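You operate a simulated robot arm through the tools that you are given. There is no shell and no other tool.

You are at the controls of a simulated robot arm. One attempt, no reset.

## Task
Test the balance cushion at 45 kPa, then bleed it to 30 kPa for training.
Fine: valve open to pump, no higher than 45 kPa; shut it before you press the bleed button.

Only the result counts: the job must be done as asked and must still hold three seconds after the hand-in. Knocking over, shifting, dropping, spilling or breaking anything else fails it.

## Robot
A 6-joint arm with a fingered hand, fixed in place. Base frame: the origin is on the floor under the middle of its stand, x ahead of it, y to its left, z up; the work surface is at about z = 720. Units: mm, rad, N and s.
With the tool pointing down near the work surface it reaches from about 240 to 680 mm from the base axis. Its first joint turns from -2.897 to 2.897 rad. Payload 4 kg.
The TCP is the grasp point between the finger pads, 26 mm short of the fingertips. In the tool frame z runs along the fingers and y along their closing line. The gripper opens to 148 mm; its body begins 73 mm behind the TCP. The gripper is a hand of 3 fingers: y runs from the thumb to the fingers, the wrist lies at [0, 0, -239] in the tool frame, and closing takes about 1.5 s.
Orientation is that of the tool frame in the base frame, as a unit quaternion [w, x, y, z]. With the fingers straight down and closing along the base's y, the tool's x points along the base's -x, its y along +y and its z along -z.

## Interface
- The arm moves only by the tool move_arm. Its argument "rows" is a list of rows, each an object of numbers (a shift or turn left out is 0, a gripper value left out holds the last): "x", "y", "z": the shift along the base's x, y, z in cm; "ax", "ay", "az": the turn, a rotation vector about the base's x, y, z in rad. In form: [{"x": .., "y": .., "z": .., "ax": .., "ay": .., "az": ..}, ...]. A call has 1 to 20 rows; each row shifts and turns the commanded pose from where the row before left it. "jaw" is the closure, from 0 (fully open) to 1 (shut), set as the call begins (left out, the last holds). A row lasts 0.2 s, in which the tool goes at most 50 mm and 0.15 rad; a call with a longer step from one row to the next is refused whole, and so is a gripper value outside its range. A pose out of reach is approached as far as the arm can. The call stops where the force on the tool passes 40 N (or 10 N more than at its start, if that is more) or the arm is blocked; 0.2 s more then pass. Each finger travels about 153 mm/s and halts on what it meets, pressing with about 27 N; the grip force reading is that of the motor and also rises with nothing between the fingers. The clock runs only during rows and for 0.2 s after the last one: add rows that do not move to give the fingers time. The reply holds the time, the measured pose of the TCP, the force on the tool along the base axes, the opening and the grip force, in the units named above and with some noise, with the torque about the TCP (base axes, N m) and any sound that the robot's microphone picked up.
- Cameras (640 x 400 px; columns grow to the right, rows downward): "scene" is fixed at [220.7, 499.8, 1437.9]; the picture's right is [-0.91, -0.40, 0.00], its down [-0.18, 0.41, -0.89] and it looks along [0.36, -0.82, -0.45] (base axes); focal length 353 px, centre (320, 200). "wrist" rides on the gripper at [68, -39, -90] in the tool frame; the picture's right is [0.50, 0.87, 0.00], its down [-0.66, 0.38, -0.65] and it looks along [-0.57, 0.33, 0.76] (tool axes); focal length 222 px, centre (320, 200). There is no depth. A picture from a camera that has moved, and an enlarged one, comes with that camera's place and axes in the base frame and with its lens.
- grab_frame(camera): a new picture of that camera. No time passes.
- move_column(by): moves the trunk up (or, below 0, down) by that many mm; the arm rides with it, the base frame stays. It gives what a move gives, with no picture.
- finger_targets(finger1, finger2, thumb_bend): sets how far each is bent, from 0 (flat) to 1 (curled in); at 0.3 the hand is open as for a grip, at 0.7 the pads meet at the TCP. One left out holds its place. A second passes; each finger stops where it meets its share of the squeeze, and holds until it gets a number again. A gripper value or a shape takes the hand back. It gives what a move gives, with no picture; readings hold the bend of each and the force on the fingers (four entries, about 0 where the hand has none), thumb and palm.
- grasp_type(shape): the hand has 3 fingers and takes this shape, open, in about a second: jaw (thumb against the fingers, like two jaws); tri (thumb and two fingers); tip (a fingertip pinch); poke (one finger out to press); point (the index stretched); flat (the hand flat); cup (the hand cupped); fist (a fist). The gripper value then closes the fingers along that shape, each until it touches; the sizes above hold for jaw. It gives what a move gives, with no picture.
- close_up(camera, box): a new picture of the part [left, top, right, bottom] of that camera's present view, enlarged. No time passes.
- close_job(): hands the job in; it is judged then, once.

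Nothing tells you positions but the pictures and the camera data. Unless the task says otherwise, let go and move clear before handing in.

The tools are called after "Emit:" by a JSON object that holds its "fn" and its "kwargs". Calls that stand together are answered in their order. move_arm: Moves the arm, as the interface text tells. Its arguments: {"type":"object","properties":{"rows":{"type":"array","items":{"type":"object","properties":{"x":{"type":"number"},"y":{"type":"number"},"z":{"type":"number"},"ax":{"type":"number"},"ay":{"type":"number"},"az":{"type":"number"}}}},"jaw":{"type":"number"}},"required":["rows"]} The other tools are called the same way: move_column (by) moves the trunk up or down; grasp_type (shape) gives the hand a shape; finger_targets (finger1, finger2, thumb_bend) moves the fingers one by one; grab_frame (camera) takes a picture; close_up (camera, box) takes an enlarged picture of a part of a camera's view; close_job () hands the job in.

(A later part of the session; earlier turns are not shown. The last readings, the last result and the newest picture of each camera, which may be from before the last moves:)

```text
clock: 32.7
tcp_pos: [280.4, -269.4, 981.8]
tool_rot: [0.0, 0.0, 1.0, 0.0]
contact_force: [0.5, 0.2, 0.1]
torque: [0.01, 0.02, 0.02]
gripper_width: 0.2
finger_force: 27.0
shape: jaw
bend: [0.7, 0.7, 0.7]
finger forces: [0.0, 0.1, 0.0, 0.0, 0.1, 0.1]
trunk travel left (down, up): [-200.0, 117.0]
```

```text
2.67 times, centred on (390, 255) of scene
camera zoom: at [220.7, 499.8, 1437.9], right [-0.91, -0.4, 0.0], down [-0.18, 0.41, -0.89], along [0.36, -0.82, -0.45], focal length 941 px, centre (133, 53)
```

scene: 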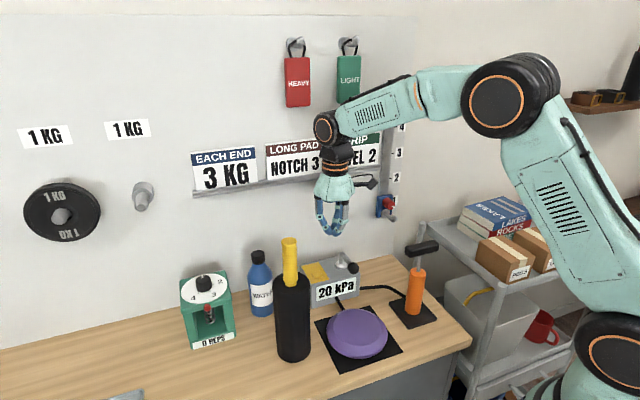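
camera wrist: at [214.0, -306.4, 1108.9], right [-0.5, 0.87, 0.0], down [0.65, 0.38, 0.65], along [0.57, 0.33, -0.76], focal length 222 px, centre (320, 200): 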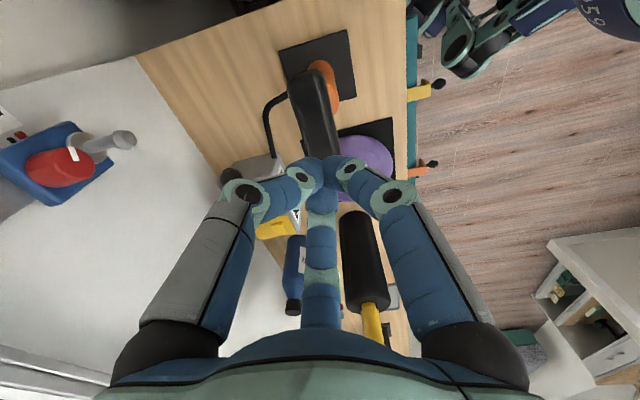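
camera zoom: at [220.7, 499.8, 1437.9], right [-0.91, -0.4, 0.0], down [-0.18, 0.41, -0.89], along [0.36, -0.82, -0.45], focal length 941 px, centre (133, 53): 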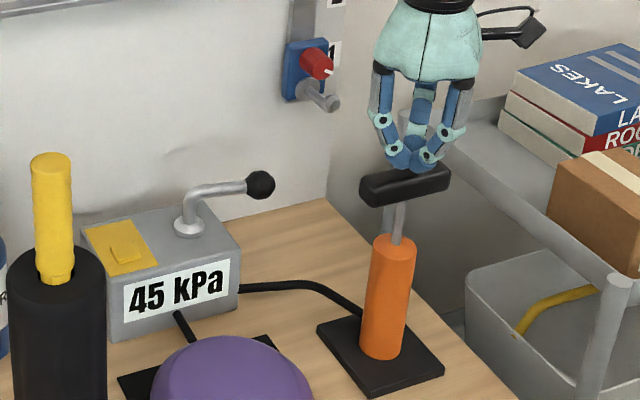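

The gauge reads 45 kPa, so the test pressure is reached and I'll now shut the valve. Pushing from behind the lever with the stub would bring the hand close to the wall signs. Instead I'll open the hand and hook the lever with the thumb, which sits about 78 mm toward -y of the TCP. First I'll lift and move over the box with the hand open.

Emit:
{"fn": "move_arm", "kwargs": {"rows": [{"z": 2}, {"z": 2.5}, {"x": 3.5}, {"x": 4}]}}

Emit:
{"fn": "move_arm", "kwargs": {"rows": [{"x": 4}, {"x": 4, "y": -0.4}, {"x": 3.2, "y": -0.4}, {}, {}, {}], "jaw": 0}}

Emit:
{"fn": "grab_frame", "kwargs": {"camera": "wrist"}}

Emit:
{"fn": "grab_frame", "kwargs": {"camera": "scene"}}

```text
clock: 33.7
tcp_pos: [357.2, -268.8, 1025.1]
tool_rot: [0.0, -0.001, 1.0, 0.0]
contact_force: [-0.4, 0.2, 0.0]
torque: [-0.01, -0.02, 0.0]
gripper_width: 0.2
finger_force: 27.2
shape: jaw
bend: [0.7, 0.7, 0.7]
finger forces: [0.1, 0.0, 0.1, 0.0, 0.0, 0.1]
trunk travel left (down, up): [-200.0, 117.0]
```

```text
clock: 35.1
tcp_pos: [468.4, -277.4, 1026.5]
tool_rot: [0.0, -0.001, 1.0, -0.001]
contact_force: [0.3, 0.2, 1.0]
torque: [-0.01, -0.03, -0.01]
gripper_width: 147.8
finger_force: 0.1
shape: jaw
bend: [0.3, 0.3, 0.3]
finger forces: [0.0, 0.1, 0.0, 0.0, 0.1, 0.0]
trunk travel left (down, up): [-200.0, 117.0]
```

```text
taken
camera wrist: at [399.6, -315.3, 1118.1], right [-0.5, 0.87, 0.0], down [0.65, 0.38, 0.65], along [0.57, 0.33, -0.76], focal length 222 px, centre (320, 200)
```

wrist: 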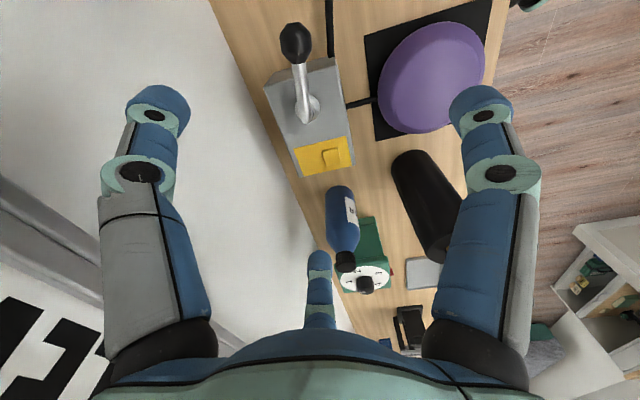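

```text
taken
```

scene: 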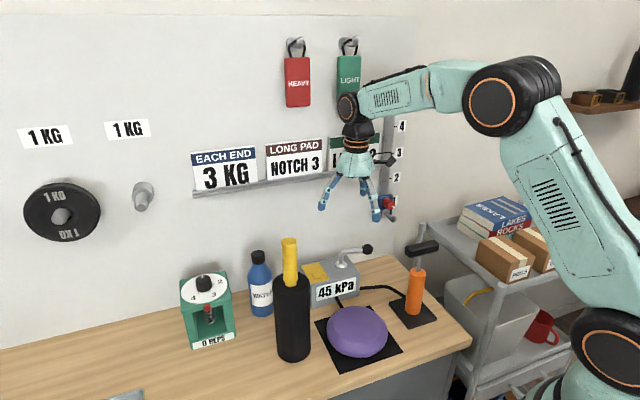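

The open hand is above the box and the lever ball is at about (434, -322). The thumb should come down at about (468, -357), behind the lever. I'll lower partway and check the clearances.

Emit:
{"fn": "move_arm", "kwargs": {"rows": [{"z": -3}, {"z": -3}, {"z": -3}, {"z": -2}, {}]}}

Emit:
{"fn": "grab_frame", "kwargs": {"camera": "wrist"}}

Emit:
{"fn": "close_up", "kwargs": {"camera": "scene", "box": [270, 170, 430, 320]}}

```text
clock: 36.3
tcp_pos: [468.1, -277.1, 917.3]
tool_rot: [0.0, 0.0, 1.0, 0.0]
contact_force: [-1.3, -0.9, 0.2]
torque: [0.0, -0.02, -0.01]
gripper_width: 147.9
finger_force: 0.0
shape: jaw
bend: [0.3, 0.3, 0.3]
finger forces: [0.1, 0.1, 0.2, 0.0, 0.0, 0.1]
trunk travel left (down, up): [-200.0, 117.0]
```

```text
taken
camera wrist: at [399.9, -314.9, 1009.3], right [-0.5, 0.87, 0.0], down [0.65, 0.38, 0.65], along [0.57, 0.33, -0.76], focal length 222 px, centre (320, 200)
```

wrist: 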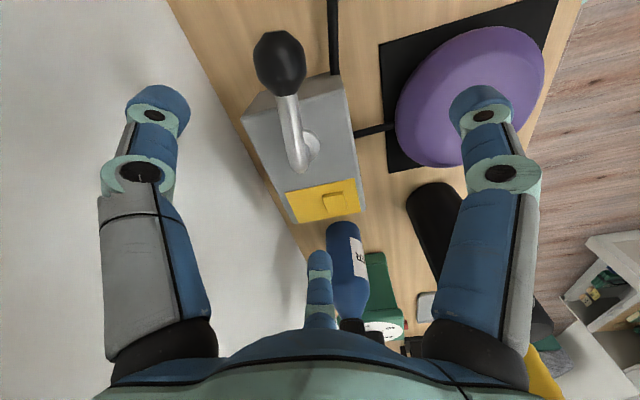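

```text
2.67 times, centred on (350, 245) of scene
camera zoom: at [220.7, 499.8, 1437.9], right [-0.91, -0.4, 0.0], down [-0.18, 0.41, -0.89], along [0.36, -0.82, -0.45], focal length 941 px, centre (240, 80)
```

zoom: 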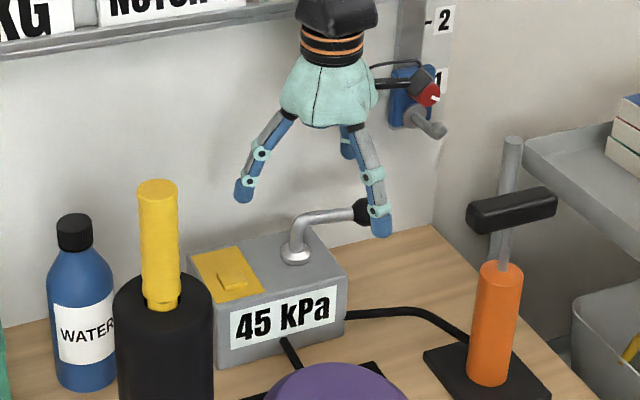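

The thumb tip is about 17 mm below TCP height and sits clear behind the lever. I'll lower to TCP z ≈ 862 so the thumb is level with the ball.

Emit:
{"fn": "move_arm", "kwargs": {"rows": [{"z": -2}, {"z": -2}, {"z": -1.5}, {}]}}

Emit:
{"fn": "grab_frame", "kwargs": {"camera": "wrist"}}

Emit:
{"fn": "close_up", "kwargs": {"camera": "scene", "box": [270, 170, 430, 320]}}

```text
clock: 37.3
tcp_pos: [469.7, -277.8, 864.1]
tool_rot: [0.0, -0.001, 1.0, 0.0]
contact_force: [0.3, -0.4, -0.1]
torque: [-0.01, -0.01, -0.01]
gripper_width: 148.2
finger_force: 0.1
shape: jaw
bend: [0.3, 0.3, 0.3]
finger forces: [0.1, 0.0, 0.0, 0.0, 0.0, 0.0]
trunk travel left (down, up): [-200.0, 117.0]
```

```text
taken
camera wrist: at [400.7, -315.3, 955.6], right [-0.5, 0.87, 0.0], down [0.65, 0.38, 0.65], along [0.57, 0.33, -0.76], focal length 222 px, centre (320, 200)
```

wrist: 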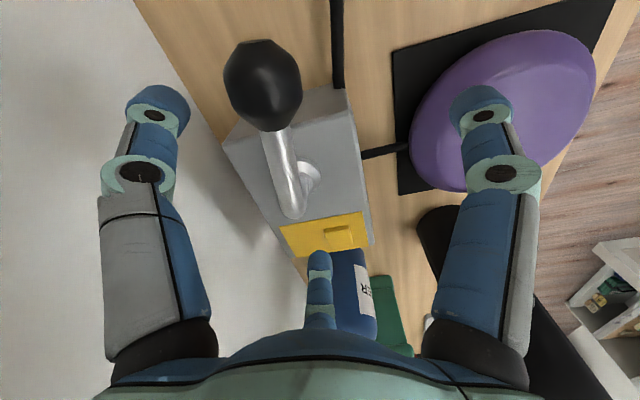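

```text
2.67 times, centred on (350, 245) of scene
camera zoom: at [220.7, 499.8, 1437.9], right [-0.91, -0.4, 0.0], down [-0.18, 0.41, -0.89], along [0.36, -0.82, -0.45], focal length 941 px, centre (240, 80)
```

zoom: 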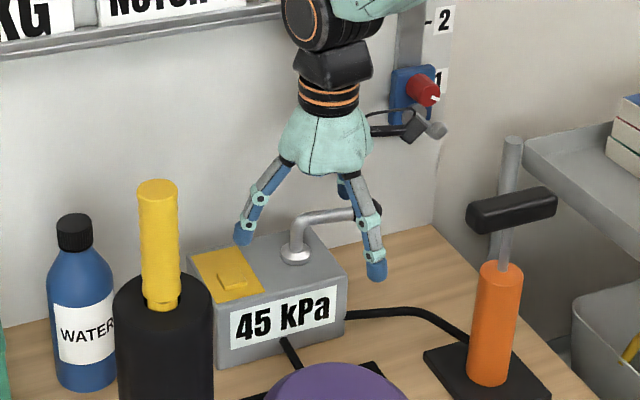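

The thumb is behind the lever with a clear gap. I'll sweep the hand along the arc so the thumb pulls the lever back toward the front.

Emit:
{"fn": "move_arm", "kwargs": {"rows": [{"x": -0.34, "y": 0.2}, {"x": -0.68, "y": 0.28}, {"x": -0.65, "y": 0.34}, {"x": -0.62, "y": 0.39}, {"x": -0.58, "y": 0.45}]}}

Emit:
{"fn": "grab_frame", "kwargs": {"camera": "wrist"}}

```text
clock: 38.5
tcp_pos: [442.3, -259.8, 863.1]
tool_rot: [0.001, 0.0, 1.0, -0.001]
contact_force: [0.9, -0.3, 0.9]
torque: [-0.03, 0.0, 0.0]
gripper_width: 148.0
finger_force: 0.0
shape: jaw
bend: [0.3, 0.3, 0.3]
finger forces: [0.1, 0.0, 0.0, 0.0, 0.7, 0.0]
trunk travel left (down, up): [-200.0, 117.0]
```

```text
taken
camera wrist: at [372.3, -299.1, 954.3], right [-0.5, 0.87, 0.0], down [0.65, 0.38, 0.65], along [0.57, 0.33, -0.76], focal length 222 px, centre (320, 200)
```

wrist: 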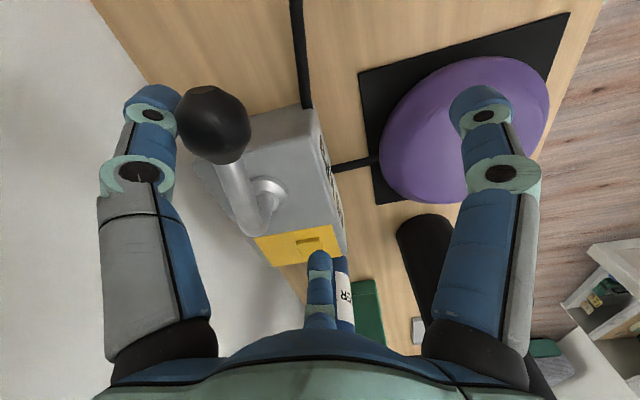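

The thumb has touched the ball at about 0.7 N and the lever is starting to move. I'll continue.

Emit:
{"fn": "move_arm", "kwargs": {"rows": [{"x": -0.54, "y": 0.49}, {"x": -0.49, "y": 0.54}, {"x": -0.45, "y": 0.58}, {"x": -0.39, "y": 0.62}]}}

Emit:
{"fn": "move_arm", "kwargs": {"rows": [{"x": -0.34, "y": 0.65}, {"x": -0.28, "y": 0.68}, {"x": -0.22, "y": 0.7}, {"x": -0.16, "y": 0.71}]}}

Emit:
{"fn": "grab_frame", "kwargs": {"camera": "wrist"}}

Emit:
{"fn": "close_up", "kwargs": {"camera": "scene", "box": [270, 190, 430, 320]}}

```text
clock: 39.5
tcp_pos: [422.2, -237.5, 863.0]
tool_rot: [0.0, -0.001, 1.0, 0.0]
contact_force: [-0.1, -0.3, 0.1]
torque: [-0.03, -0.02, -0.01]
gripper_width: 148.0
finger_force: 0.0
shape: jaw
bend: [0.3, 0.3, 0.3]
finger forces: [0.0, 0.1, 0.0, 0.1, 0.6, 0.0]
trunk travel left (down, up): [-200.0, 117.0]
```

```text
clock: 40.5
tcp_pos: [411.7, -210.1, 862.8]
tool_rot: [0.001, 0.0, 1.0, 0.0]
contact_force: [0.0, -0.8, -0.6]
torque: [-0.03, 0.0, 0.01]
gripper_width: 148.1
finger_force: 0.1
shape: jaw
bend: [0.3, 0.3, 0.3]
finger forces: [0.0, 0.0, 0.0, 0.1, 0.6, 0.0]
trunk travel left (down, up): [-200.0, 117.0]
```

```text
taken
camera wrist: at [342.9, -248.8, 954.0], right [-0.5, 0.87, 0.0], down [0.65, 0.38, 0.65], along [0.57, 0.33, -0.76], focal length 222 px, centre (320, 200)
```

wrist: 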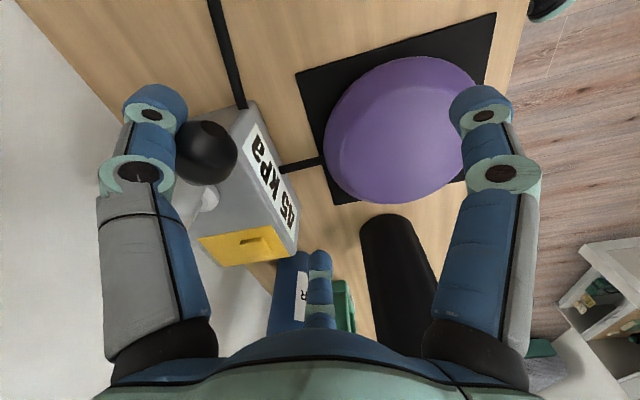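

```text
3.08 times, centred on (350, 255) of scene
camera zoom: at [220.7, 499.8, 1437.9], right [-0.91, -0.4, 0.0], down [-0.18, 0.41, -0.89], along [0.36, -0.82, -0.45], focal length 1086 px, centre (228, 31)
```

zoom: 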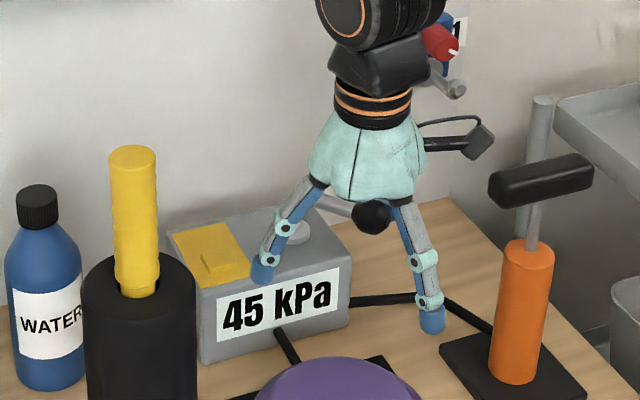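

The lever has come about 40° back and the gauge holds at 45. I'll continue toward the shut position at about 136°.

Emit:
{"fn": "move_arm", "kwargs": {"rows": [{"x": -0.1, "y": 0.73}, {"x": -0.03, "y": 0.73}, {"x": 0.03, "y": 0.73}, {"x": 0.1, "y": 0.73}]}}

Emit:
{"fn": "move_arm", "kwargs": {"rows": [{"x": 0.16, "y": 0.71}, {"x": 0.22, "y": 0.7}]}}

Emit:
{"fn": "grab_frame", "kwargs": {"camera": "wrist"}}

Emit:
{"fn": "close_up", "kwargs": {"camera": "scene", "box": [270, 190, 430, 320]}}

```text
clock: 41.5
tcp_pos: [411.7, -182.4, 862.8]
tool_rot: [0.0, 0.0, 1.0, 0.001]
contact_force: [-0.5, -0.6, -0.7]
torque: [-0.01, 0.01, -0.05]
gripper_width: 148.0
finger_force: 0.0
shape: jaw
bend: [0.3, 0.3, 0.3]
finger forces: [0.1, 0.0, 0.0, 0.0, 0.6, 0.0]
trunk travel left (down, up): [-200.0, 117.0]
```

```text
clock: 42.1
tcp_pos: [414.5, -166.8, 862.2]
tool_rot: [0.0, -0.001, 1.0, 0.0]
contact_force: [-0.7, -1.1, -0.6]
torque: [0.01, -0.01, -0.03]
gripper_width: 147.9
finger_force: 0.1
shape: jaw
bend: [0.3, 0.3, 0.3]
finger forces: [0.1, 0.0, 0.0, 0.1, 0.6, 0.0]
trunk travel left (down, up): [-200.0, 117.0]
```

```text
taken
camera wrist: at [346.4, -205.7, 954.5], right [-0.5, 0.87, 0.0], down [0.65, 0.38, 0.65], along [0.57, 0.33, -0.76], focal length 222 px, centre (320, 200)
```

wrist: 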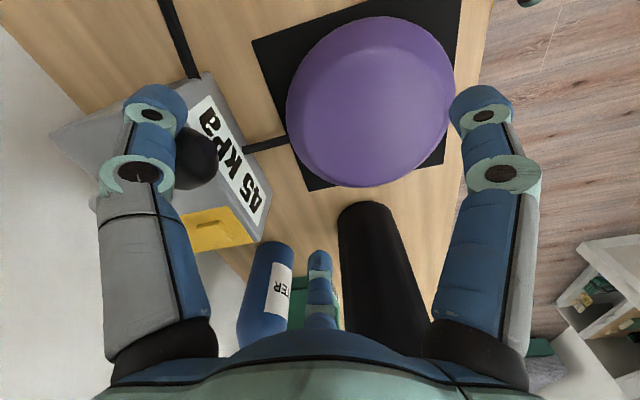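

```text
3.08 times, centred on (350, 255) of scene
camera zoom: at [220.7, 499.8, 1437.9], right [-0.91, -0.4, 0.0], down [-0.18, 0.41, -0.89], along [0.36, -0.82, -0.45], focal length 1086 px, centre (228, 31)
```

zoom: 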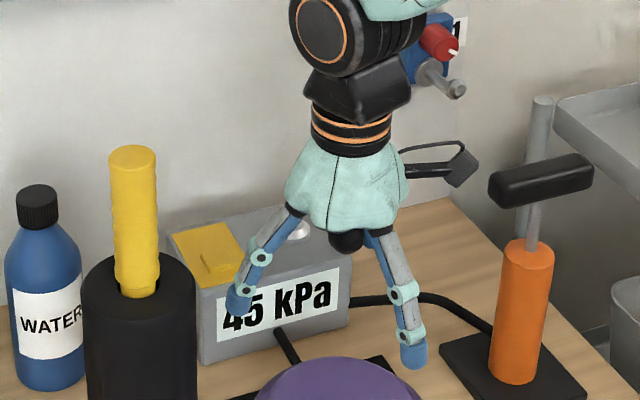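

The lever is about 10° from the shut position. I'll make small steps now and watch for the stop.

Emit:
{"fn": "move_arm", "kwargs": {"rows": [{"x": 0.28, "y": 0.68}]}}

Emit:
{"fn": "move_arm", "kwargs": {"rows": [{"x": 0.34, "y": 0.65}]}}

Emit:
{"fn": "grab_frame", "kwargs": {"camera": "wrist"}}

```text
clock: 42.5
tcp_pos: [416.9, -160.4, 862.7]
tool_rot: [0.0, -0.001, 1.0, 0.0]
contact_force: [-1.5, -1.3, -0.4]
torque: [0.01, -0.01, -0.07]
gripper_width: 148.1
finger_force: 0.0
shape: jaw
bend: [0.3, 0.3, 0.3]
finger forces: [0.1, 0.0, 0.0, 0.0, 0.6, 0.0]
trunk travel left (down, up): [-200.0, 117.0]
```

```text
clock: 42.9
tcp_pos: [421.3, -154.6, 862.8]
tool_rot: [0.0, 0.0, 1.0, 0.001]
contact_force: [0.0, -0.1, 0.2]
torque: [0.0, -0.02, -0.09]
gripper_width: 148.3
finger_force: 0.0
shape: jaw
bend: [0.3, 0.3, 0.3]
finger forces: [0.1, 0.0, 0.0, 0.1, 0.6, 0.0]
trunk travel left (down, up): [-200.0, 117.0]
```

```text
taken
camera wrist: at [352.3, -192.3, 954.2], right [-0.5, 0.87, 0.0], down [0.65, 0.38, 0.65], along [0.57, 0.33, -0.76], focal length 222 px, centre (320, 200)
```

wrist: 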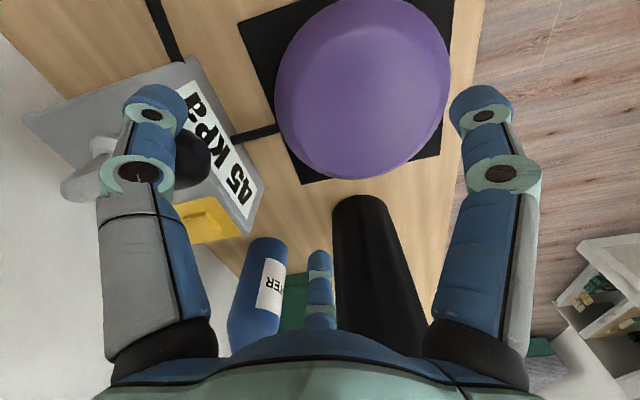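

The ball looks close to its original position at about (437, -222). I'll go a few millimetres at a time until I feel the stop.

Emit:
{"fn": "move_arm", "kwargs": {"rows": [{"x": 0.19, "y": 0.32}]}}

Emit:
{"fn": "move_arm", "kwargs": {"rows": [{"x": 0.2, "y": 0.31}]}}

Emit:
{"fn": "grab_frame", "kwargs": {"camera": "wrist"}}

Emit:
{"fn": "close_up", "kwargs": {"camera": "scene", "box": [270, 190, 430, 320]}}

```text
clock: 43.3
tcp_pos: [422.8, -151.3, 862.4]
tool_rot: [0.0, -0.002, 1.0, 0.0]
contact_force: [-0.3, -0.4, 0.6]
torque: [-0.03, 0.0, -0.04]
gripper_width: 147.9
finger_force: 0.1
shape: jaw
bend: [0.3, 0.3, 0.3]
finger forces: [0.0, 0.0, 0.0, 0.0, 0.7, 0.0]
trunk travel left (down, up): [-200.0, 117.0]
```

```text
clock: 43.7
tcp_pos: [425.1, -147.4, 862.9]
tool_rot: [-0.001, 0.0, 1.0, -0.001]
contact_force: [-3.3, -2.0, -0.9]
torque: [0.08, 0.05, -0.26]
gripper_width: 147.8
finger_force: 0.0
shape: jaw
bend: [0.3, 0.3, 0.29]
finger forces: [0.0, 0.0, 0.0, 0.0, 3.5, 0.0]
trunk travel left (down, up): [-200.0, 117.0]
```

```text
taken
camera wrist: at [355.6, -186.2, 954.2], right [-0.5, 0.87, 0.0], down [0.66, 0.38, 0.65], along [0.57, 0.33, -0.76], focal length 222 px, centre (320, 200)
```

wrist: 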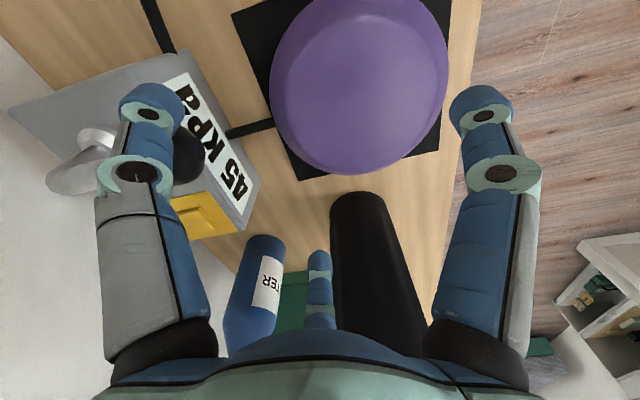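

```text
3.08 times, centred on (350, 255) of scene
camera zoom: at [220.7, 499.8, 1437.9], right [-0.91, -0.4, 0.0], down [-0.18, 0.41, -0.89], along [0.36, -0.82, -0.45], focal length 1086 px, centre (228, 31)
```

zoom: 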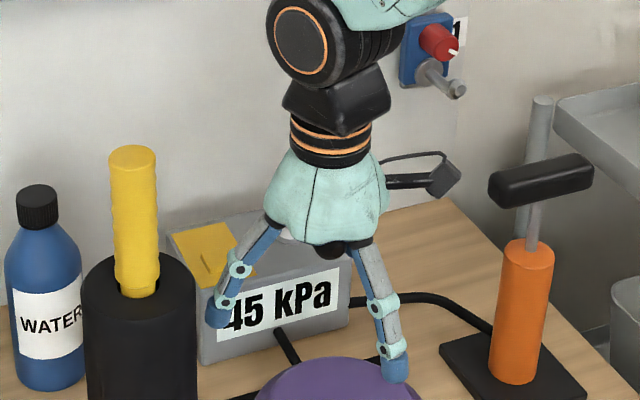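

The thumb force rose to 3.5 N, so the lever is against its shut stop. One more tiny nudge will confirm that, then I'll back off and lift away.

Emit:
{"fn": "move_arm", "kwargs": {"rows": [{"x": 0.12, "y": 0.16}]}}

Emit:
{"fn": "move_arm", "kwargs": {"rows": [{"x": -0.5, "y": -0.6}, {"x": -1.0, "y": -1.5}, {"x": -1.0, "y": -1.0, "z": 1}, {"z": 3}, {"z": 4}, {"z": 4}, {}]}}

Emit:
{"fn": "close_up", "kwargs": {"camera": "scene", "box": [270, 190, 430, 320]}}

Emit:
{"fn": "grab_frame", "kwargs": {"camera": "wrist"}}

```text
clock: 44.1
tcp_pos: [425.8, -147.4, 862.7]
tool_rot: [-0.001, 0.0, 1.0, 0.001]
contact_force: [-7.1, -4.6, -2.1]
torque: [0.11, 0.07, -0.66]
gripper_width: 147.8
finger_force: 0.0
shape: jaw
bend: [0.3, 0.3, 0.28]
finger forces: [0.1, 0.1, 0.1, 0.1, 8.3, 0.1]
trunk travel left (down, up): [-200.0, 117.0]
```

```text
clock: 45.7
tcp_pos: [401.4, -178.3, 982.7]
tool_rot: [0.0, 0.0, 1.0, 0.001]
contact_force: [0.4, 1.2, 0.1]
torque: [-0.01, -0.01, 0.0]
gripper_width: 147.7
finger_force: 0.0
shape: jaw
bend: [0.3, 0.3, 0.3]
finger forces: [0.0, 0.1, 0.0, 0.0, 0.1, 0.0]
trunk travel left (down, up): [-200.0, 117.0]
```

```text
3.08 times, centred on (350, 255) of scene
camera zoom: at [220.7, 499.8, 1437.9], right [-0.91, -0.4, 0.0], down [-0.18, 0.41, -0.89], along [0.36, -0.82, -0.45], focal length 1086 px, centre (228, 31)
```

zoom: 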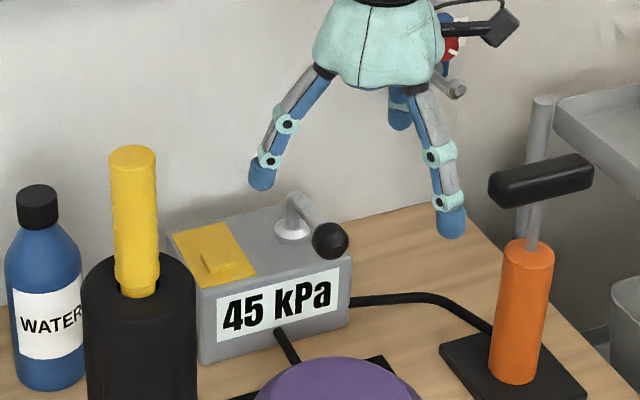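

```text
taken
camera wrist: at [331.7, -215.6, 1074.3], right [-0.5, 0.87, 0.0], down [0.65, 0.38, 0.65], along [0.57, 0.33, -0.76], focal length 222 px, centre (320, 200)
```

wrist: 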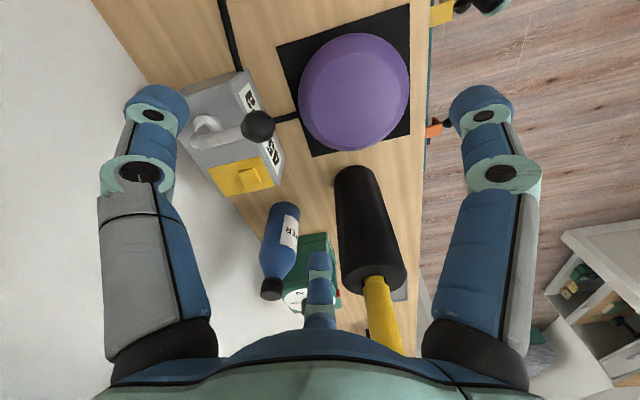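

The lever is back exactly where it started, which is shut, and the gauge still reads 45 kPa. Next is the bleed button, so I'll zoom in to pin down its position.

Emit:
{"fn": "close_up", "kwargs": {"camera": "wrist", "box": [180, 60, 300, 210]}}

Emit:
{"fn": "close_up", "kwargs": {"camera": "scene", "box": [295, 250, 365, 300]}}

```text
2.67 times, centred on (240, 135) of wrist
camera zoom: at [331.7, -215.6, 1074.3], right [-0.5, 0.87, 0.0], down [0.65, 0.38, 0.65], along [0.57, 0.33, -0.76], focal length 592 px, centre (533, 373)
```

zoom: 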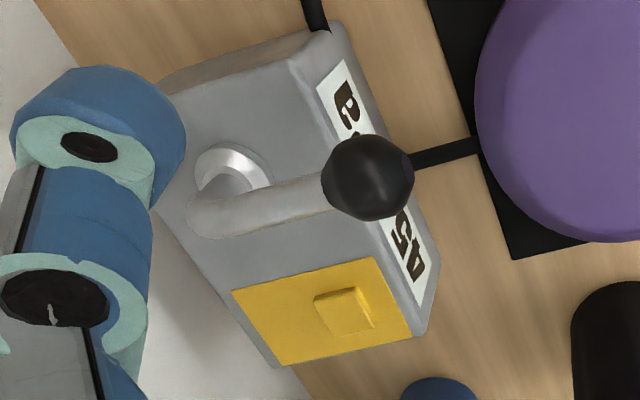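

```text
8.00 times, centred on (330, 275) of scene
camera zoom: at [220.7, 499.8, 1437.9], right [-0.91, -0.4, 0.0], down [-0.18, 0.41, -0.89], along [0.36, -0.82, -0.45], focal length 2823 px, centre (240, -400)
```

zoom: 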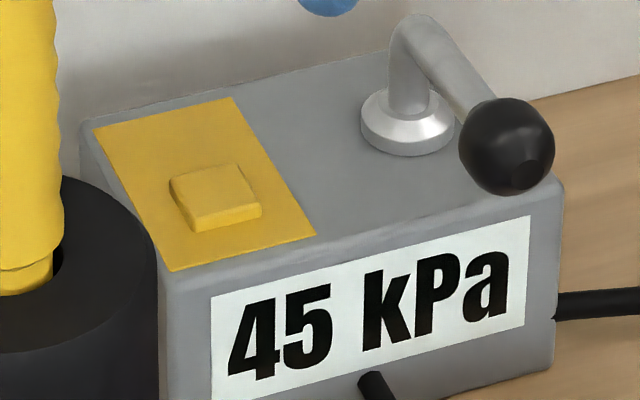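

The button is about 22 mm square, centred near (537, -213), with its top at z ≈ 818. I'll close the fingers back into a stub and move above it.

Emit:
{"fn": "move_arm", "kwargs": {"rows": [{"z": 1}, {"x": 3.4, "y": -0.9}, {"x": 3.4, "y": -0.9}, {"x": 3.4, "y": -0.9}, {"x": 3.4, "y": -0.85}, {}, {}, {}, {}], "jaw": 1}}

Emit:
{"fn": "move_arm", "kwargs": {"rows": [{"z": -3}, {"z": -3}, {"z": -2}, {"z": -1}, {}]}}

Emit:
{"fn": "grab_frame", "kwargs": {"camera": "wrist"}}

Emit:
{"fn": "close_up", "kwargs": {"camera": "scene", "box": [285, 220, 385, 310]}}

```text
clock: 47.7
tcp_pos: [537.1, -212.1, 992.3]
tool_rot: [0.0, -0.001, 1.0, 0.0]
contact_force: [0.6, -0.5, -0.3]
torque: [-0.01, 0.0, -0.01]
gripper_width: 0.0
finger_force: 27.2
shape: jaw
bend: [0.7, 0.7, 0.7]
finger forces: [0.0, 0.1, 0.0, 0.0, 0.1, 0.0]
trunk travel left (down, up): [-200.0, 117.0]
```

```text
clock: 48.9
tcp_pos: [538.4, -212.7, 903.1]
tool_rot: [0.0, -0.002, 1.0, -0.001]
contact_force: [-0.2, -1.0, -0.3]
torque: [-0.04, 0.01, 0.04]
gripper_width: 0.1
finger_force: 26.6
shape: jaw
bend: [0.7, 0.7, 0.7]
finger forces: [0.0, 0.0, 0.1, 0.1, 0.1, 0.0]
trunk travel left (down, up): [-200.0, 117.0]
```

```text
taken
camera wrist: at [468.7, -251.3, 994.7], right [-0.5, 0.87, 0.0], down [0.65, 0.38, 0.65], along [0.57, 0.33, -0.76], focal length 222 px, centre (320, 200)
```

wrist: 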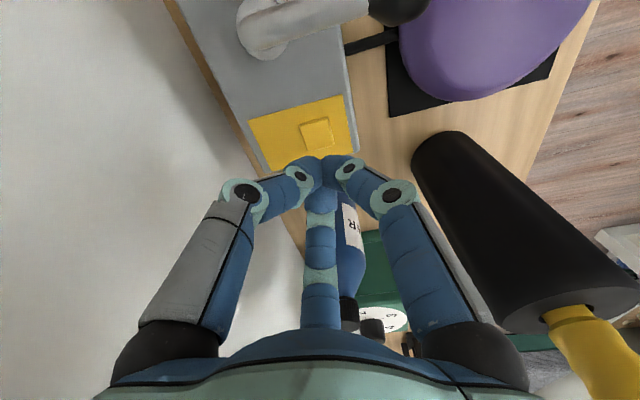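

```text
4.44 times, centred on (335, 265) of scene
camera zoom: at [220.7, 499.8, 1437.9], right [-0.91, -0.4, 0.0], down [-0.18, 0.41, -0.89], along [0.36, -0.82, -0.45], focal length 1568 px, centre (253, -89)
```

zoom: 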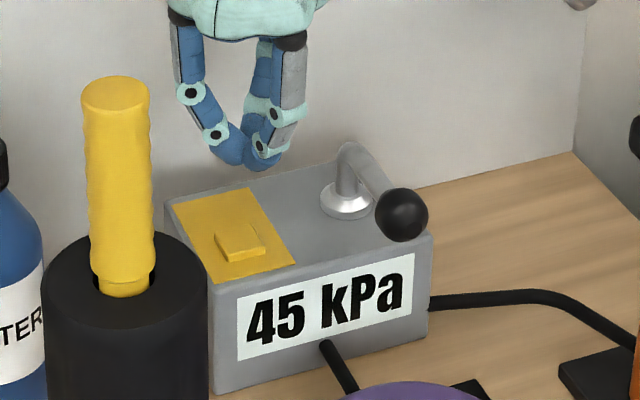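

The stub is directly above the button. I'll lower to just above it, then go in small steps to find contact while watching the gauge.

Emit:
{"fn": "move_arm", "kwargs": {"rows": [{"z": -2}, {"z": -2}, {"z": -1}, {}]}}

Emit:
{"fn": "close_up", "kwargs": {"camera": "scene", "box": [285, 220, 385, 310]}}

Emit:
{"fn": "grab_frame", "kwargs": {"camera": "wrist"}}

```text
clock: 49.9
tcp_pos: [537.1, -213.5, 851.1]
tool_rot: [-0.001, 0.0, 1.0, 0.0]
contact_force: [0.8, 0.3, -0.7]
torque: [0.0, 0.01, -0.01]
gripper_width: 0.0
finger_force: 27.1
shape: jaw
bend: [0.7, 0.7, 0.7]
finger forces: [0.0, 0.1, 0.1, 0.0, 0.0, 0.1]
trunk travel left (down, up): [-200.0, 117.0]
```

```text
4.44 times, centred on (335, 265) of scene
camera zoom: at [220.7, 499.8, 1437.9], right [-0.91, -0.4, 0.0], down [-0.18, 0.41, -0.89], along [0.36, -0.82, -0.45], focal length 1568 px, centre (253, -89)
```

zoom: 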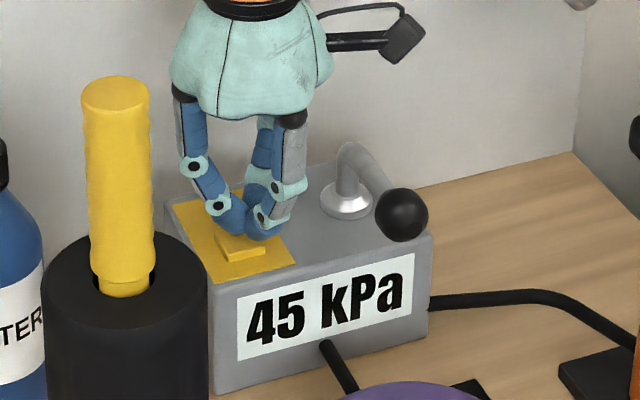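

```text
taken
camera wrist: at [467.8, -251.4, 942.8], right [-0.5, 0.87, 0.0], down [0.65, 0.38, 0.65], along [0.57, 0.33, -0.76], focal length 222 px, centre (320, 200)
```

wrist: 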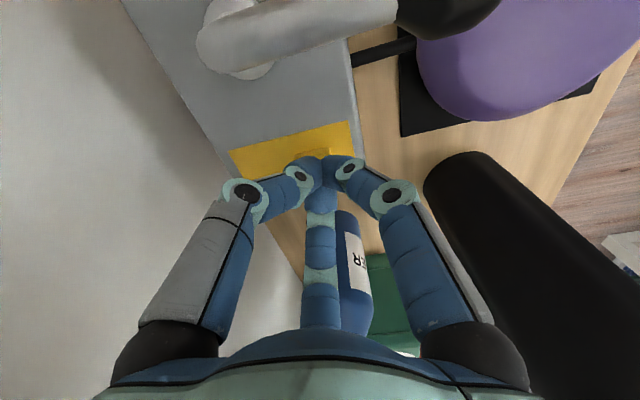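

The stub looks a few millimetres to the right of the button's centre in the scene view. I'll shift it slightly and lower gently toward contact.

Emit:
{"fn": "move_arm", "kwargs": {"rows": [{"x": 0.3, "y": 0.1}, {"z": -0.3}, {}]}}

Emit:
{"fn": "close_up", "kwargs": {"camera": "scene", "box": [295, 250, 365, 300]}}

```text
clock: 50.7
tcp_pos: [540.7, -211.6, 849.3]
tool_rot: [0.001, -0.001, 1.0, 0.001]
contact_force: [-0.9, -0.6, -0.8]
torque: [-0.02, -0.01, 0.0]
gripper_width: 0.0
finger_force: 27.1
shape: jaw
bend: [0.7, 0.7, 0.7]
finger forces: [0.0, 0.1, 0.1, 0.0, 0.1, 0.0]
trunk travel left (down, up): [-200.0, 117.0]
```

```text
8.00 times, centred on (330, 275) of scene
camera zoom: at [220.7, 499.8, 1437.9], right [-0.91, -0.4, 0.0], down [-0.18, 0.41, -0.89], along [0.36, -0.82, -0.45], focal length 2823 px, centre (240, -400)
```

zoom: 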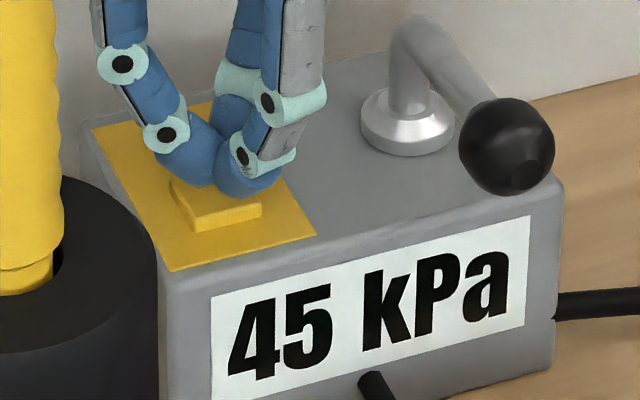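

The stub is centred just above the button. I'll lower a few millimetres and check the gauge after each step.

Emit:
{"fn": "move_arm", "kwargs": {"rows": [{"z": -0.3}]}}

Emit:
{"fn": "move_arm", "kwargs": {"rows": [{"z": -0.2}]}}

Emit:
{"fn": "close_up", "kwargs": {"camera": "scene", "box": [295, 250, 365, 300]}}

```text
clock: 51.1
tcp_pos: [539.8, -211.9, 845.8]
tool_rot: [0.001, 0.0, 1.0, 0.0]
contact_force: [-0.3, 0.0, -0.5]
torque: [0.01, 0.02, -0.02]
gripper_width: 0.0
finger_force: 27.4
shape: jaw
bend: [0.7, 0.7, 0.7]
finger forces: [0.1, 0.1, 0.0, 0.1, 0.1, 0.1]
trunk travel left (down, up): [-200.0, 117.0]
```

```text
clock: 51.5
tcp_pos: [540.6, -211.4, 844.7]
tool_rot: [0.0, 0.0, 1.0, 0.0]
contact_force: [-0.1, 0.8, 0.0]
torque: [-0.01, 0.02, 0.01]
gripper_width: 0.1
finger_force: 27.3
shape: jaw
bend: [0.7, 0.7, 0.7]
finger forces: [0.0, 0.0, 0.0, 0.0, 0.1, 0.0]
trunk travel left (down, up): [-200.0, 117.0]
```

```text
8.00 times, centred on (330, 275) of scene
camera zoom: at [220.7, 499.8, 1437.9], right [-0.91, -0.4, 0.0], down [-0.18, 0.41, -0.89], along [0.36, -0.82, -0.45], focal length 2823 px, centre (240, -400)
```

zoom: 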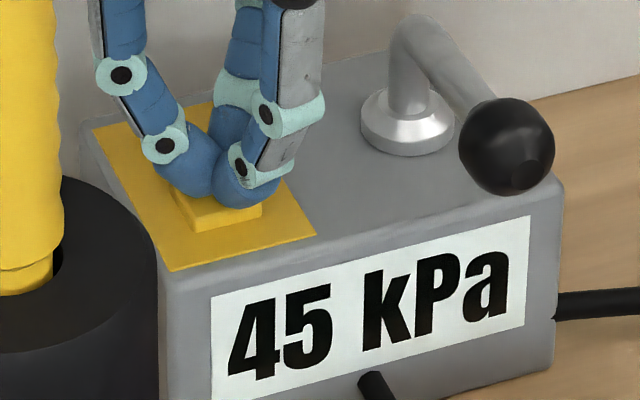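

There's no contact yet and the gauge is still at 45. I'll keep going in 2 mm steps.

Emit:
{"fn": "move_arm", "kwargs": {"rows": [{"z": -0.2}]}}

Emit:
{"fn": "close_up", "kwargs": {"camera": "scene", "box": [295, 250, 365, 300]}}

```text
clock: 51.9
tcp_pos: [540.8, -212.5, 842.1]
tool_rot: [0.0, 0.0, 1.0, 0.0]
contact_force: [0.6, 0.3, -0.3]
torque: [0.03, -0.04, -0.04]
gripper_width: 0.0
finger_force: 26.8
shape: jaw
bend: [0.7, 0.7, 0.7]
finger forces: [0.0, 0.0, 0.0, 0.1, 0.0, 0.1]
trunk travel left (down, up): [-200.0, 117.0]
```

```text
8.00 times, centred on (330, 275) of scene
camera zoom: at [220.7, 499.8, 1437.9], right [-0.91, -0.4, 0.0], down [-0.18, 0.41, -0.89], along [0.36, -0.82, -0.45], focal length 2823 px, centre (240, -400)
```

zoom: 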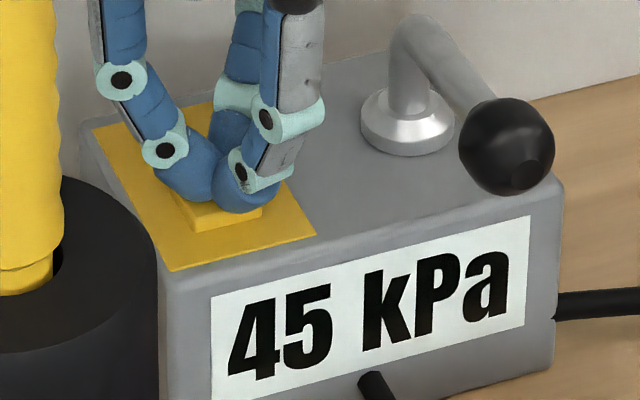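

Emit:
{"fn": "move_arm", "kwargs": {"rows": [{"z": -0.2}]}}

Emit:
{"fn": "close_up", "kwargs": {"camera": "scene", "box": [295, 250, 365, 300]}}

```text
clock: 52.3
tcp_pos: [541.0, -212.1, 840.7]
tool_rot: [0.0, -0.001, 1.0, 0.0]
contact_force: [-0.9, 0.3, 0.9]
torque: [0.03, 0.0, -0.02]
gripper_width: 0.1
finger_force: 26.8
shape: jaw
bend: [0.7, 0.7, 0.7]
finger forces: [0.0, 0.0, 0.0, 0.0, 0.0, 0.0]
trunk travel left (down, up): [-200.0, 117.0]
```

```text
8.00 times, centred on (330, 275) of scene
camera zoom: at [220.7, 499.8, 1437.9], right [-0.91, -0.4, 0.0], down [-0.18, 0.41, -0.89], along [0.36, -0.82, -0.45], focal length 2823 px, centre (240, -400)
```

zoom: 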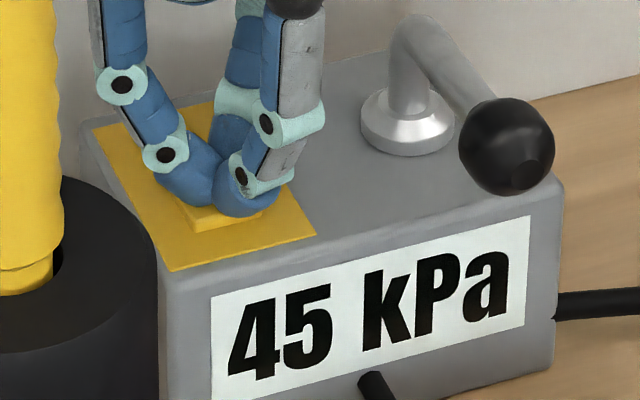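

The stub is about at contact with roughly 1 N. I'll try a brief shallow press and release in one go, then read the gauge.

Emit:
{"fn": "move_arm", "kwargs": {"rows": [{"z": -0.2}, {"z": 0.3}]}}

Emit:
{"fn": "close_up", "kwargs": {"camera": "scene", "box": [295, 250, 365, 300]}}

```text
clock: 52.9
tcp_pos: [540.4, -211.4, 841.2]
tool_rot: [0.0, 0.0, 1.0, 0.0]
contact_force: [0.5, -0.4, 0.1]
torque: [0.0, -0.03, 0.02]
gripper_width: 0.3
finger_force: 27.1
shape: jaw
bend: [0.7, 0.7, 0.7]
finger forces: [0.0, 0.0, 0.0, 0.1, 0.0, 0.1]
trunk travel left (down, up): [-200.0, 117.0]
heard: click
```

```text
8.00 times, centred on (330, 275) of scene
camera zoom: at [220.7, 499.8, 1437.9], right [-0.91, -0.4, 0.0], down [-0.18, 0.41, -0.89], along [0.36, -0.82, -0.45], focal length 2823 px, centre (240, -400)
```

zoom: 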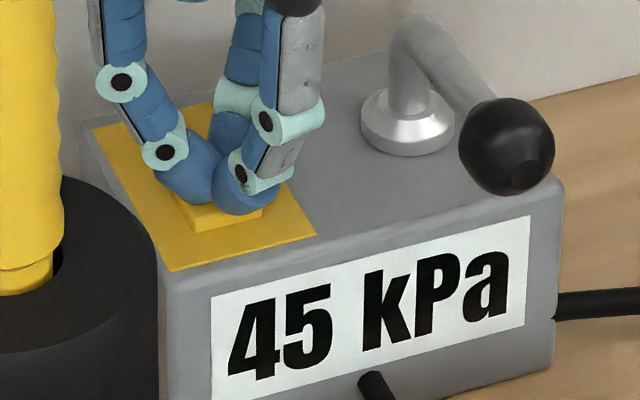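

I heard a click but the gauge still shows 45. I'll let a moment pass without moving and read it again.

Emit:
{"fn": "move_arm", "kwargs": {"rows": [{}]}}

Emit:
{"fn": "close_up", "kwargs": {"camera": "scene", "box": [295, 250, 365, 300]}}

```text
clock: 53.3
tcp_pos: [540.9, -211.3, 841.4]
tool_rot: [0.0, 0.0, 1.0, 0.0]
contact_force: [-0.3, 0.1, 0.2]
torque: [0.01, -0.01, -0.01]
gripper_width: 0.2
finger_force: 27.0
shape: jaw
bend: [0.7, 0.7, 0.7]
finger forces: [0.0, 0.0, 0.0, 0.0, 0.0, 0.0]
trunk travel left (down, up): [-200.0, 117.0]
```

```text
8.00 times, centred on (330, 275) of scene
camera zoom: at [220.7, 499.8, 1437.9], right [-0.91, -0.4, 0.0], down [-0.18, 0.41, -0.89], along [0.36, -0.82, -0.45], focal length 2823 px, centre (240, -400)
```

zoom: 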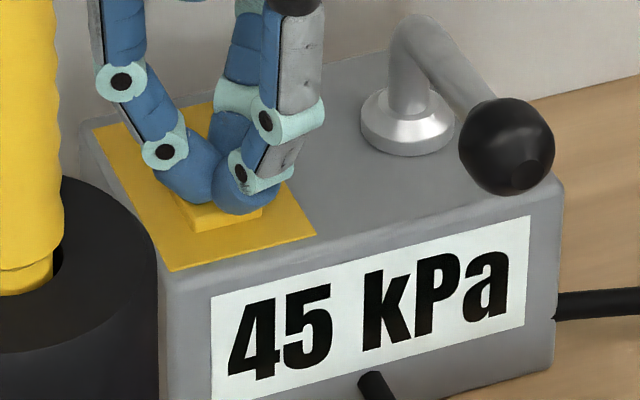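

The gauge still reads 45, so that short press had little effect. I'll hold the button slightly longer and compare.

Emit:
{"fn": "move_arm", "kwargs": {"rows": [{"z": -0.2}, {}, {"z": 0.2}]}}

Emit:
{"fn": "close_up", "kwargs": {"camera": "scene", "box": [295, 250, 365, 300]}}

```text
clock: 54.1
tcp_pos: [540.3, -211.2, 842.5]
tool_rot: [0.0, 0.0, 1.0, 0.0]
contact_force: [0.2, 0.9, -0.6]
torque: [0.02, -0.01, 0.01]
gripper_width: 0.0
finger_force: 26.3
shape: jaw
bend: [0.7, 0.7, 0.7]
finger forces: [0.1, 0.0, 0.0, 0.1, 0.0, 0.0]
trunk travel left (down, up): [-200.0, 117.0]
```

```text
8.00 times, centred on (330, 275) of scene
camera zoom: at [220.7, 499.8, 1437.9], right [-0.91, -0.4, 0.0], down [-0.18, 0.41, -0.89], along [0.36, -0.82, -0.45], focal length 2823 px, centre (240, -400)
```

zoom: 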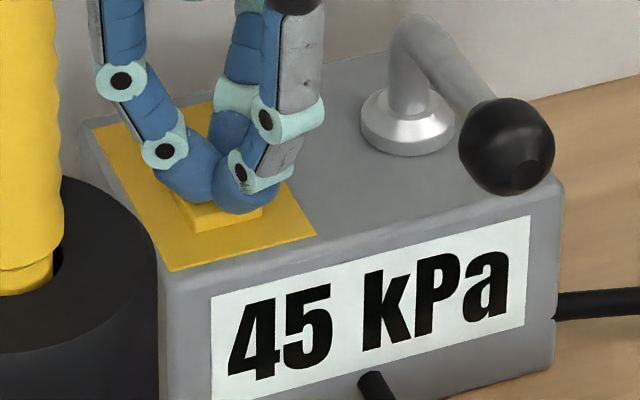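

There was no click that time, so the switch trips at about TCP z = 839. I'll press just past that, hold briefly and read the gauge while it's held.

Emit:
{"fn": "move_arm", "kwargs": {"rows": [{"z": -0.3}]}}

Emit:
{"fn": "close_up", "kwargs": {"camera": "scene", "box": [295, 250, 365, 300]}}

```text
clock: 54.5
tcp_pos: [541.3, -211.2, 839.6]
tool_rot: [0.001, 0.0, 1.0, 0.0]
contact_force: [-0.2, -0.8, 2.4]
torque: [0.0, 0.0, 0.01]
gripper_width: 0.4
finger_force: 27.0
shape: jaw
bend: [0.7, 0.7, 0.7]
finger forces: [0.0, 0.0, 0.0, 0.0, 0.1, 0.1]
trunk travel left (down, up): [-200.0, 117.0]
heard: click
```

```text
8.00 times, centred on (330, 275) of scene
camera zoom: at [220.7, 499.8, 1437.9], right [-0.91, -0.4, 0.0], down [-0.18, 0.41, -0.89], along [0.36, -0.82, -0.45], focal length 2823 px, centre (240, -400)
```

zoom: 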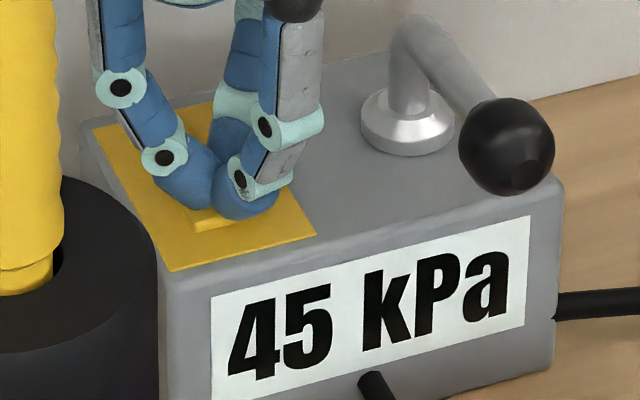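

It clicked and is held at 2.4 N. I'll wait one short row and read the gauge.

Emit:
{"fn": "move_arm", "kwargs": {"rows": [{}]}}

Emit:
{"fn": "close_up", "kwargs": {"camera": "scene", "box": [295, 250, 365, 300]}}

```text
clock: 54.9
tcp_pos: [540.8, -210.4, 839.2]
tool_rot: [0.0, -0.001, 1.0, -0.001]
contact_force: [-0.8, -0.2, 0.6]
torque: [-0.02, -0.05, -0.01]
gripper_width: 0.0
finger_force: 27.5
shape: jaw
bend: [0.7, 0.7, 0.7]
finger forces: [0.0, 0.1, 0.0, 0.0, 0.1, 0.0]
trunk travel left (down, up): [-200.0, 117.0]
```

```text
8.00 times, centred on (330, 275) of scene
camera zoom: at [220.7, 499.8, 1437.9], right [-0.91, -0.4, 0.0], down [-0.18, 0.41, -0.89], along [0.36, -0.82, -0.45], focal length 2823 px, centre (240, -400)
```

zoom: 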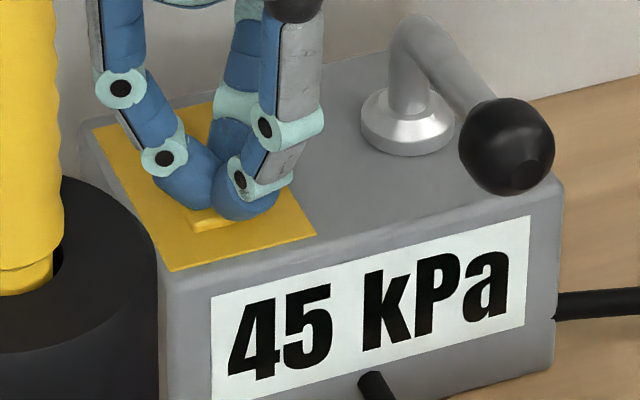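

The gauge still reads 45, so the click may only be early travel. I'll press a little deeper.

Emit:
{"fn": "move_arm", "kwargs": {"rows": [{"z": -0.15}]}}

Emit:
{"fn": "close_up", "kwargs": {"camera": "scene", "box": [295, 250, 365, 300]}}

```text
clock: 55.3
tcp_pos: [540.4, -211.6, 837.6]
tool_rot: [0.001, -0.001, 1.0, 0.001]
contact_force: [1.1, 0.7, 2.3]
torque: [0.0, 0.0, 0.0]
gripper_width: 0.1
finger_force: 26.8
shape: jaw
bend: [0.7, 0.7, 0.7]
finger forces: [0.1, 0.0, 0.0, 0.1, 0.1, 0.0]
trunk travel left (down, up): [-200.0, 117.0]
```

```text
8.00 times, centred on (330, 275) of scene
camera zoom: at [220.7, 499.8, 1437.9], right [-0.91, -0.4, 0.0], down [-0.18, 0.41, -0.89], along [0.36, -0.82, -0.45], focal length 2823 px, centre (240, -400)
```

zoom: 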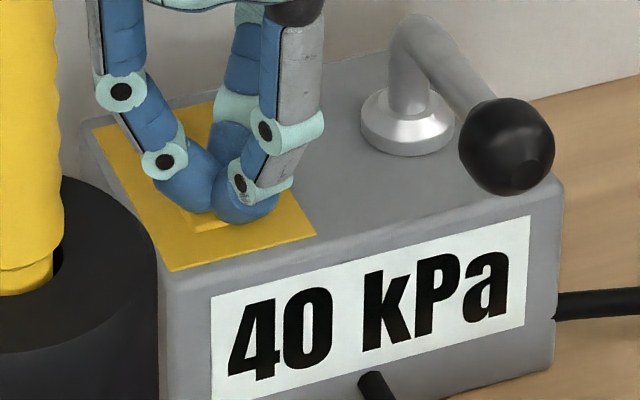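

The gauge dropped to 40 kPa. I'll release straight away and see whether it stays there.

Emit:
{"fn": "move_arm", "kwargs": {"rows": [{"z": 0.6}]}}

Emit:
{"fn": "close_up", "kwargs": {"camera": "scene", "box": [295, 250, 365, 300]}}

```text
clock: 55.7
tcp_pos: [541.0, -212.6, 843.7]
tool_rot: [-0.001, 0.0, 1.0, 0.0]
contact_force: [0.0, -0.7, 0.6]
torque: [0.02, 0.03, -0.02]
gripper_width: 0.2
finger_force: 26.8
shape: jaw
bend: [0.7, 0.7, 0.7]
finger forces: [0.0, 0.1, 0.0, 0.0, 0.0, 0.1]
trunk travel left (down, up): [-200.0, 117.0]
```

```text
8.00 times, centred on (330, 275) of scene
camera zoom: at [220.7, 499.8, 1437.9], right [-0.91, -0.4, 0.0], down [-0.18, 0.41, -0.89], along [0.36, -0.82, -0.45], focal length 2823 px, centre (240, -400)
```

zoom: 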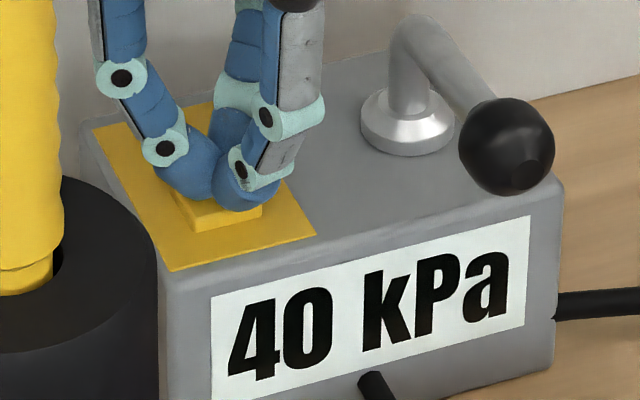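

It holds at 40 kPa. I'll repeat a single short press to the same depth (TCP z ≈ 837.5) and read the gauge before releasing.

Emit:
{"fn": "move_arm", "kwargs": {"rows": [{"z": -0.6}]}}

Emit:
{"fn": "close_up", "kwargs": {"camera": "scene", "box": [295, 250, 365, 300]}}

```text
clock: 56.1
tcp_pos: [540.7, -211.5, 836.6]
tool_rot: [0.0, 0.0, 1.0, 0.0]
contact_force: [0.5, -0.9, 3.5]
torque: [-0.01, 0.0, 0.0]
gripper_width: 0.2
finger_force: 26.9
shape: jaw
bend: [0.7, 0.7, 0.7]
finger forces: [0.0, 0.0, 0.1, 0.1, 0.0, 0.0]
trunk travel left (down, up): [-200.0, 117.0]
heard: click
```

```text
8.00 times, centred on (330, 275) of scene
camera zoom: at [220.7, 499.8, 1437.9], right [-0.91, -0.4, 0.0], down [-0.18, 0.41, -0.89], along [0.36, -0.82, -0.45], focal length 2823 px, centre (240, -400)
```

zoom: 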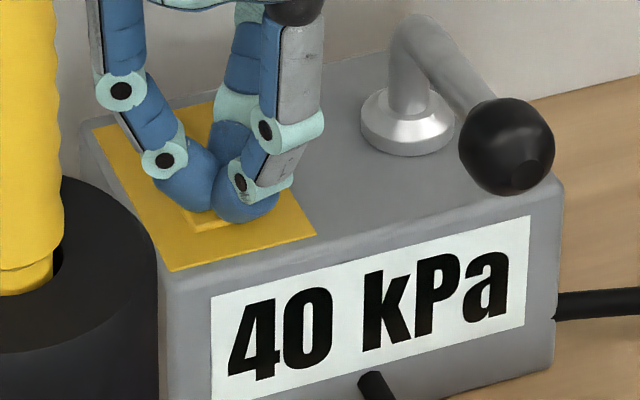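

It clicked but still reads 40, so the bleed depends on how long the button is held. I'll keep holding and check the gauge every 0.4 s.

Emit:
{"fn": "move_arm", "kwargs": {"rows": [{}]}}

Emit:
{"fn": "close_up", "kwargs": {"camera": "scene", "box": [295, 250, 365, 300]}}

```text
clock: 56.5
tcp_pos: [540.4, -211.2, 838.0]
tool_rot: [0.001, 0.0, 1.0, 0.0]
contact_force: [0.2, -1.8, 3.4]
torque: [-0.01, -0.02, 0.01]
gripper_width: 0.1
finger_force: 27.0
shape: jaw
bend: [0.7, 0.7, 0.7]
finger forces: [0.0, 0.0, 0.0, 0.0, 0.1, 0.1]
trunk travel left (down, up): [-200.0, 117.0]
```

```text
8.00 times, centred on (330, 275) of scene
camera zoom: at [220.7, 499.8, 1437.9], right [-0.91, -0.4, 0.0], down [-0.18, 0.41, -0.89], along [0.36, -0.82, -0.45], focal length 2823 px, centre (240, -400)
```

zoom: 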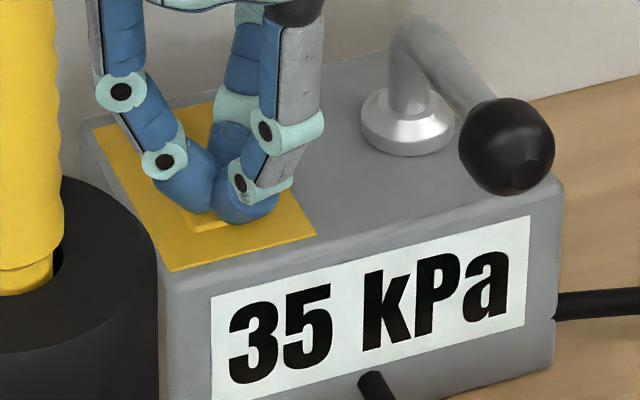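

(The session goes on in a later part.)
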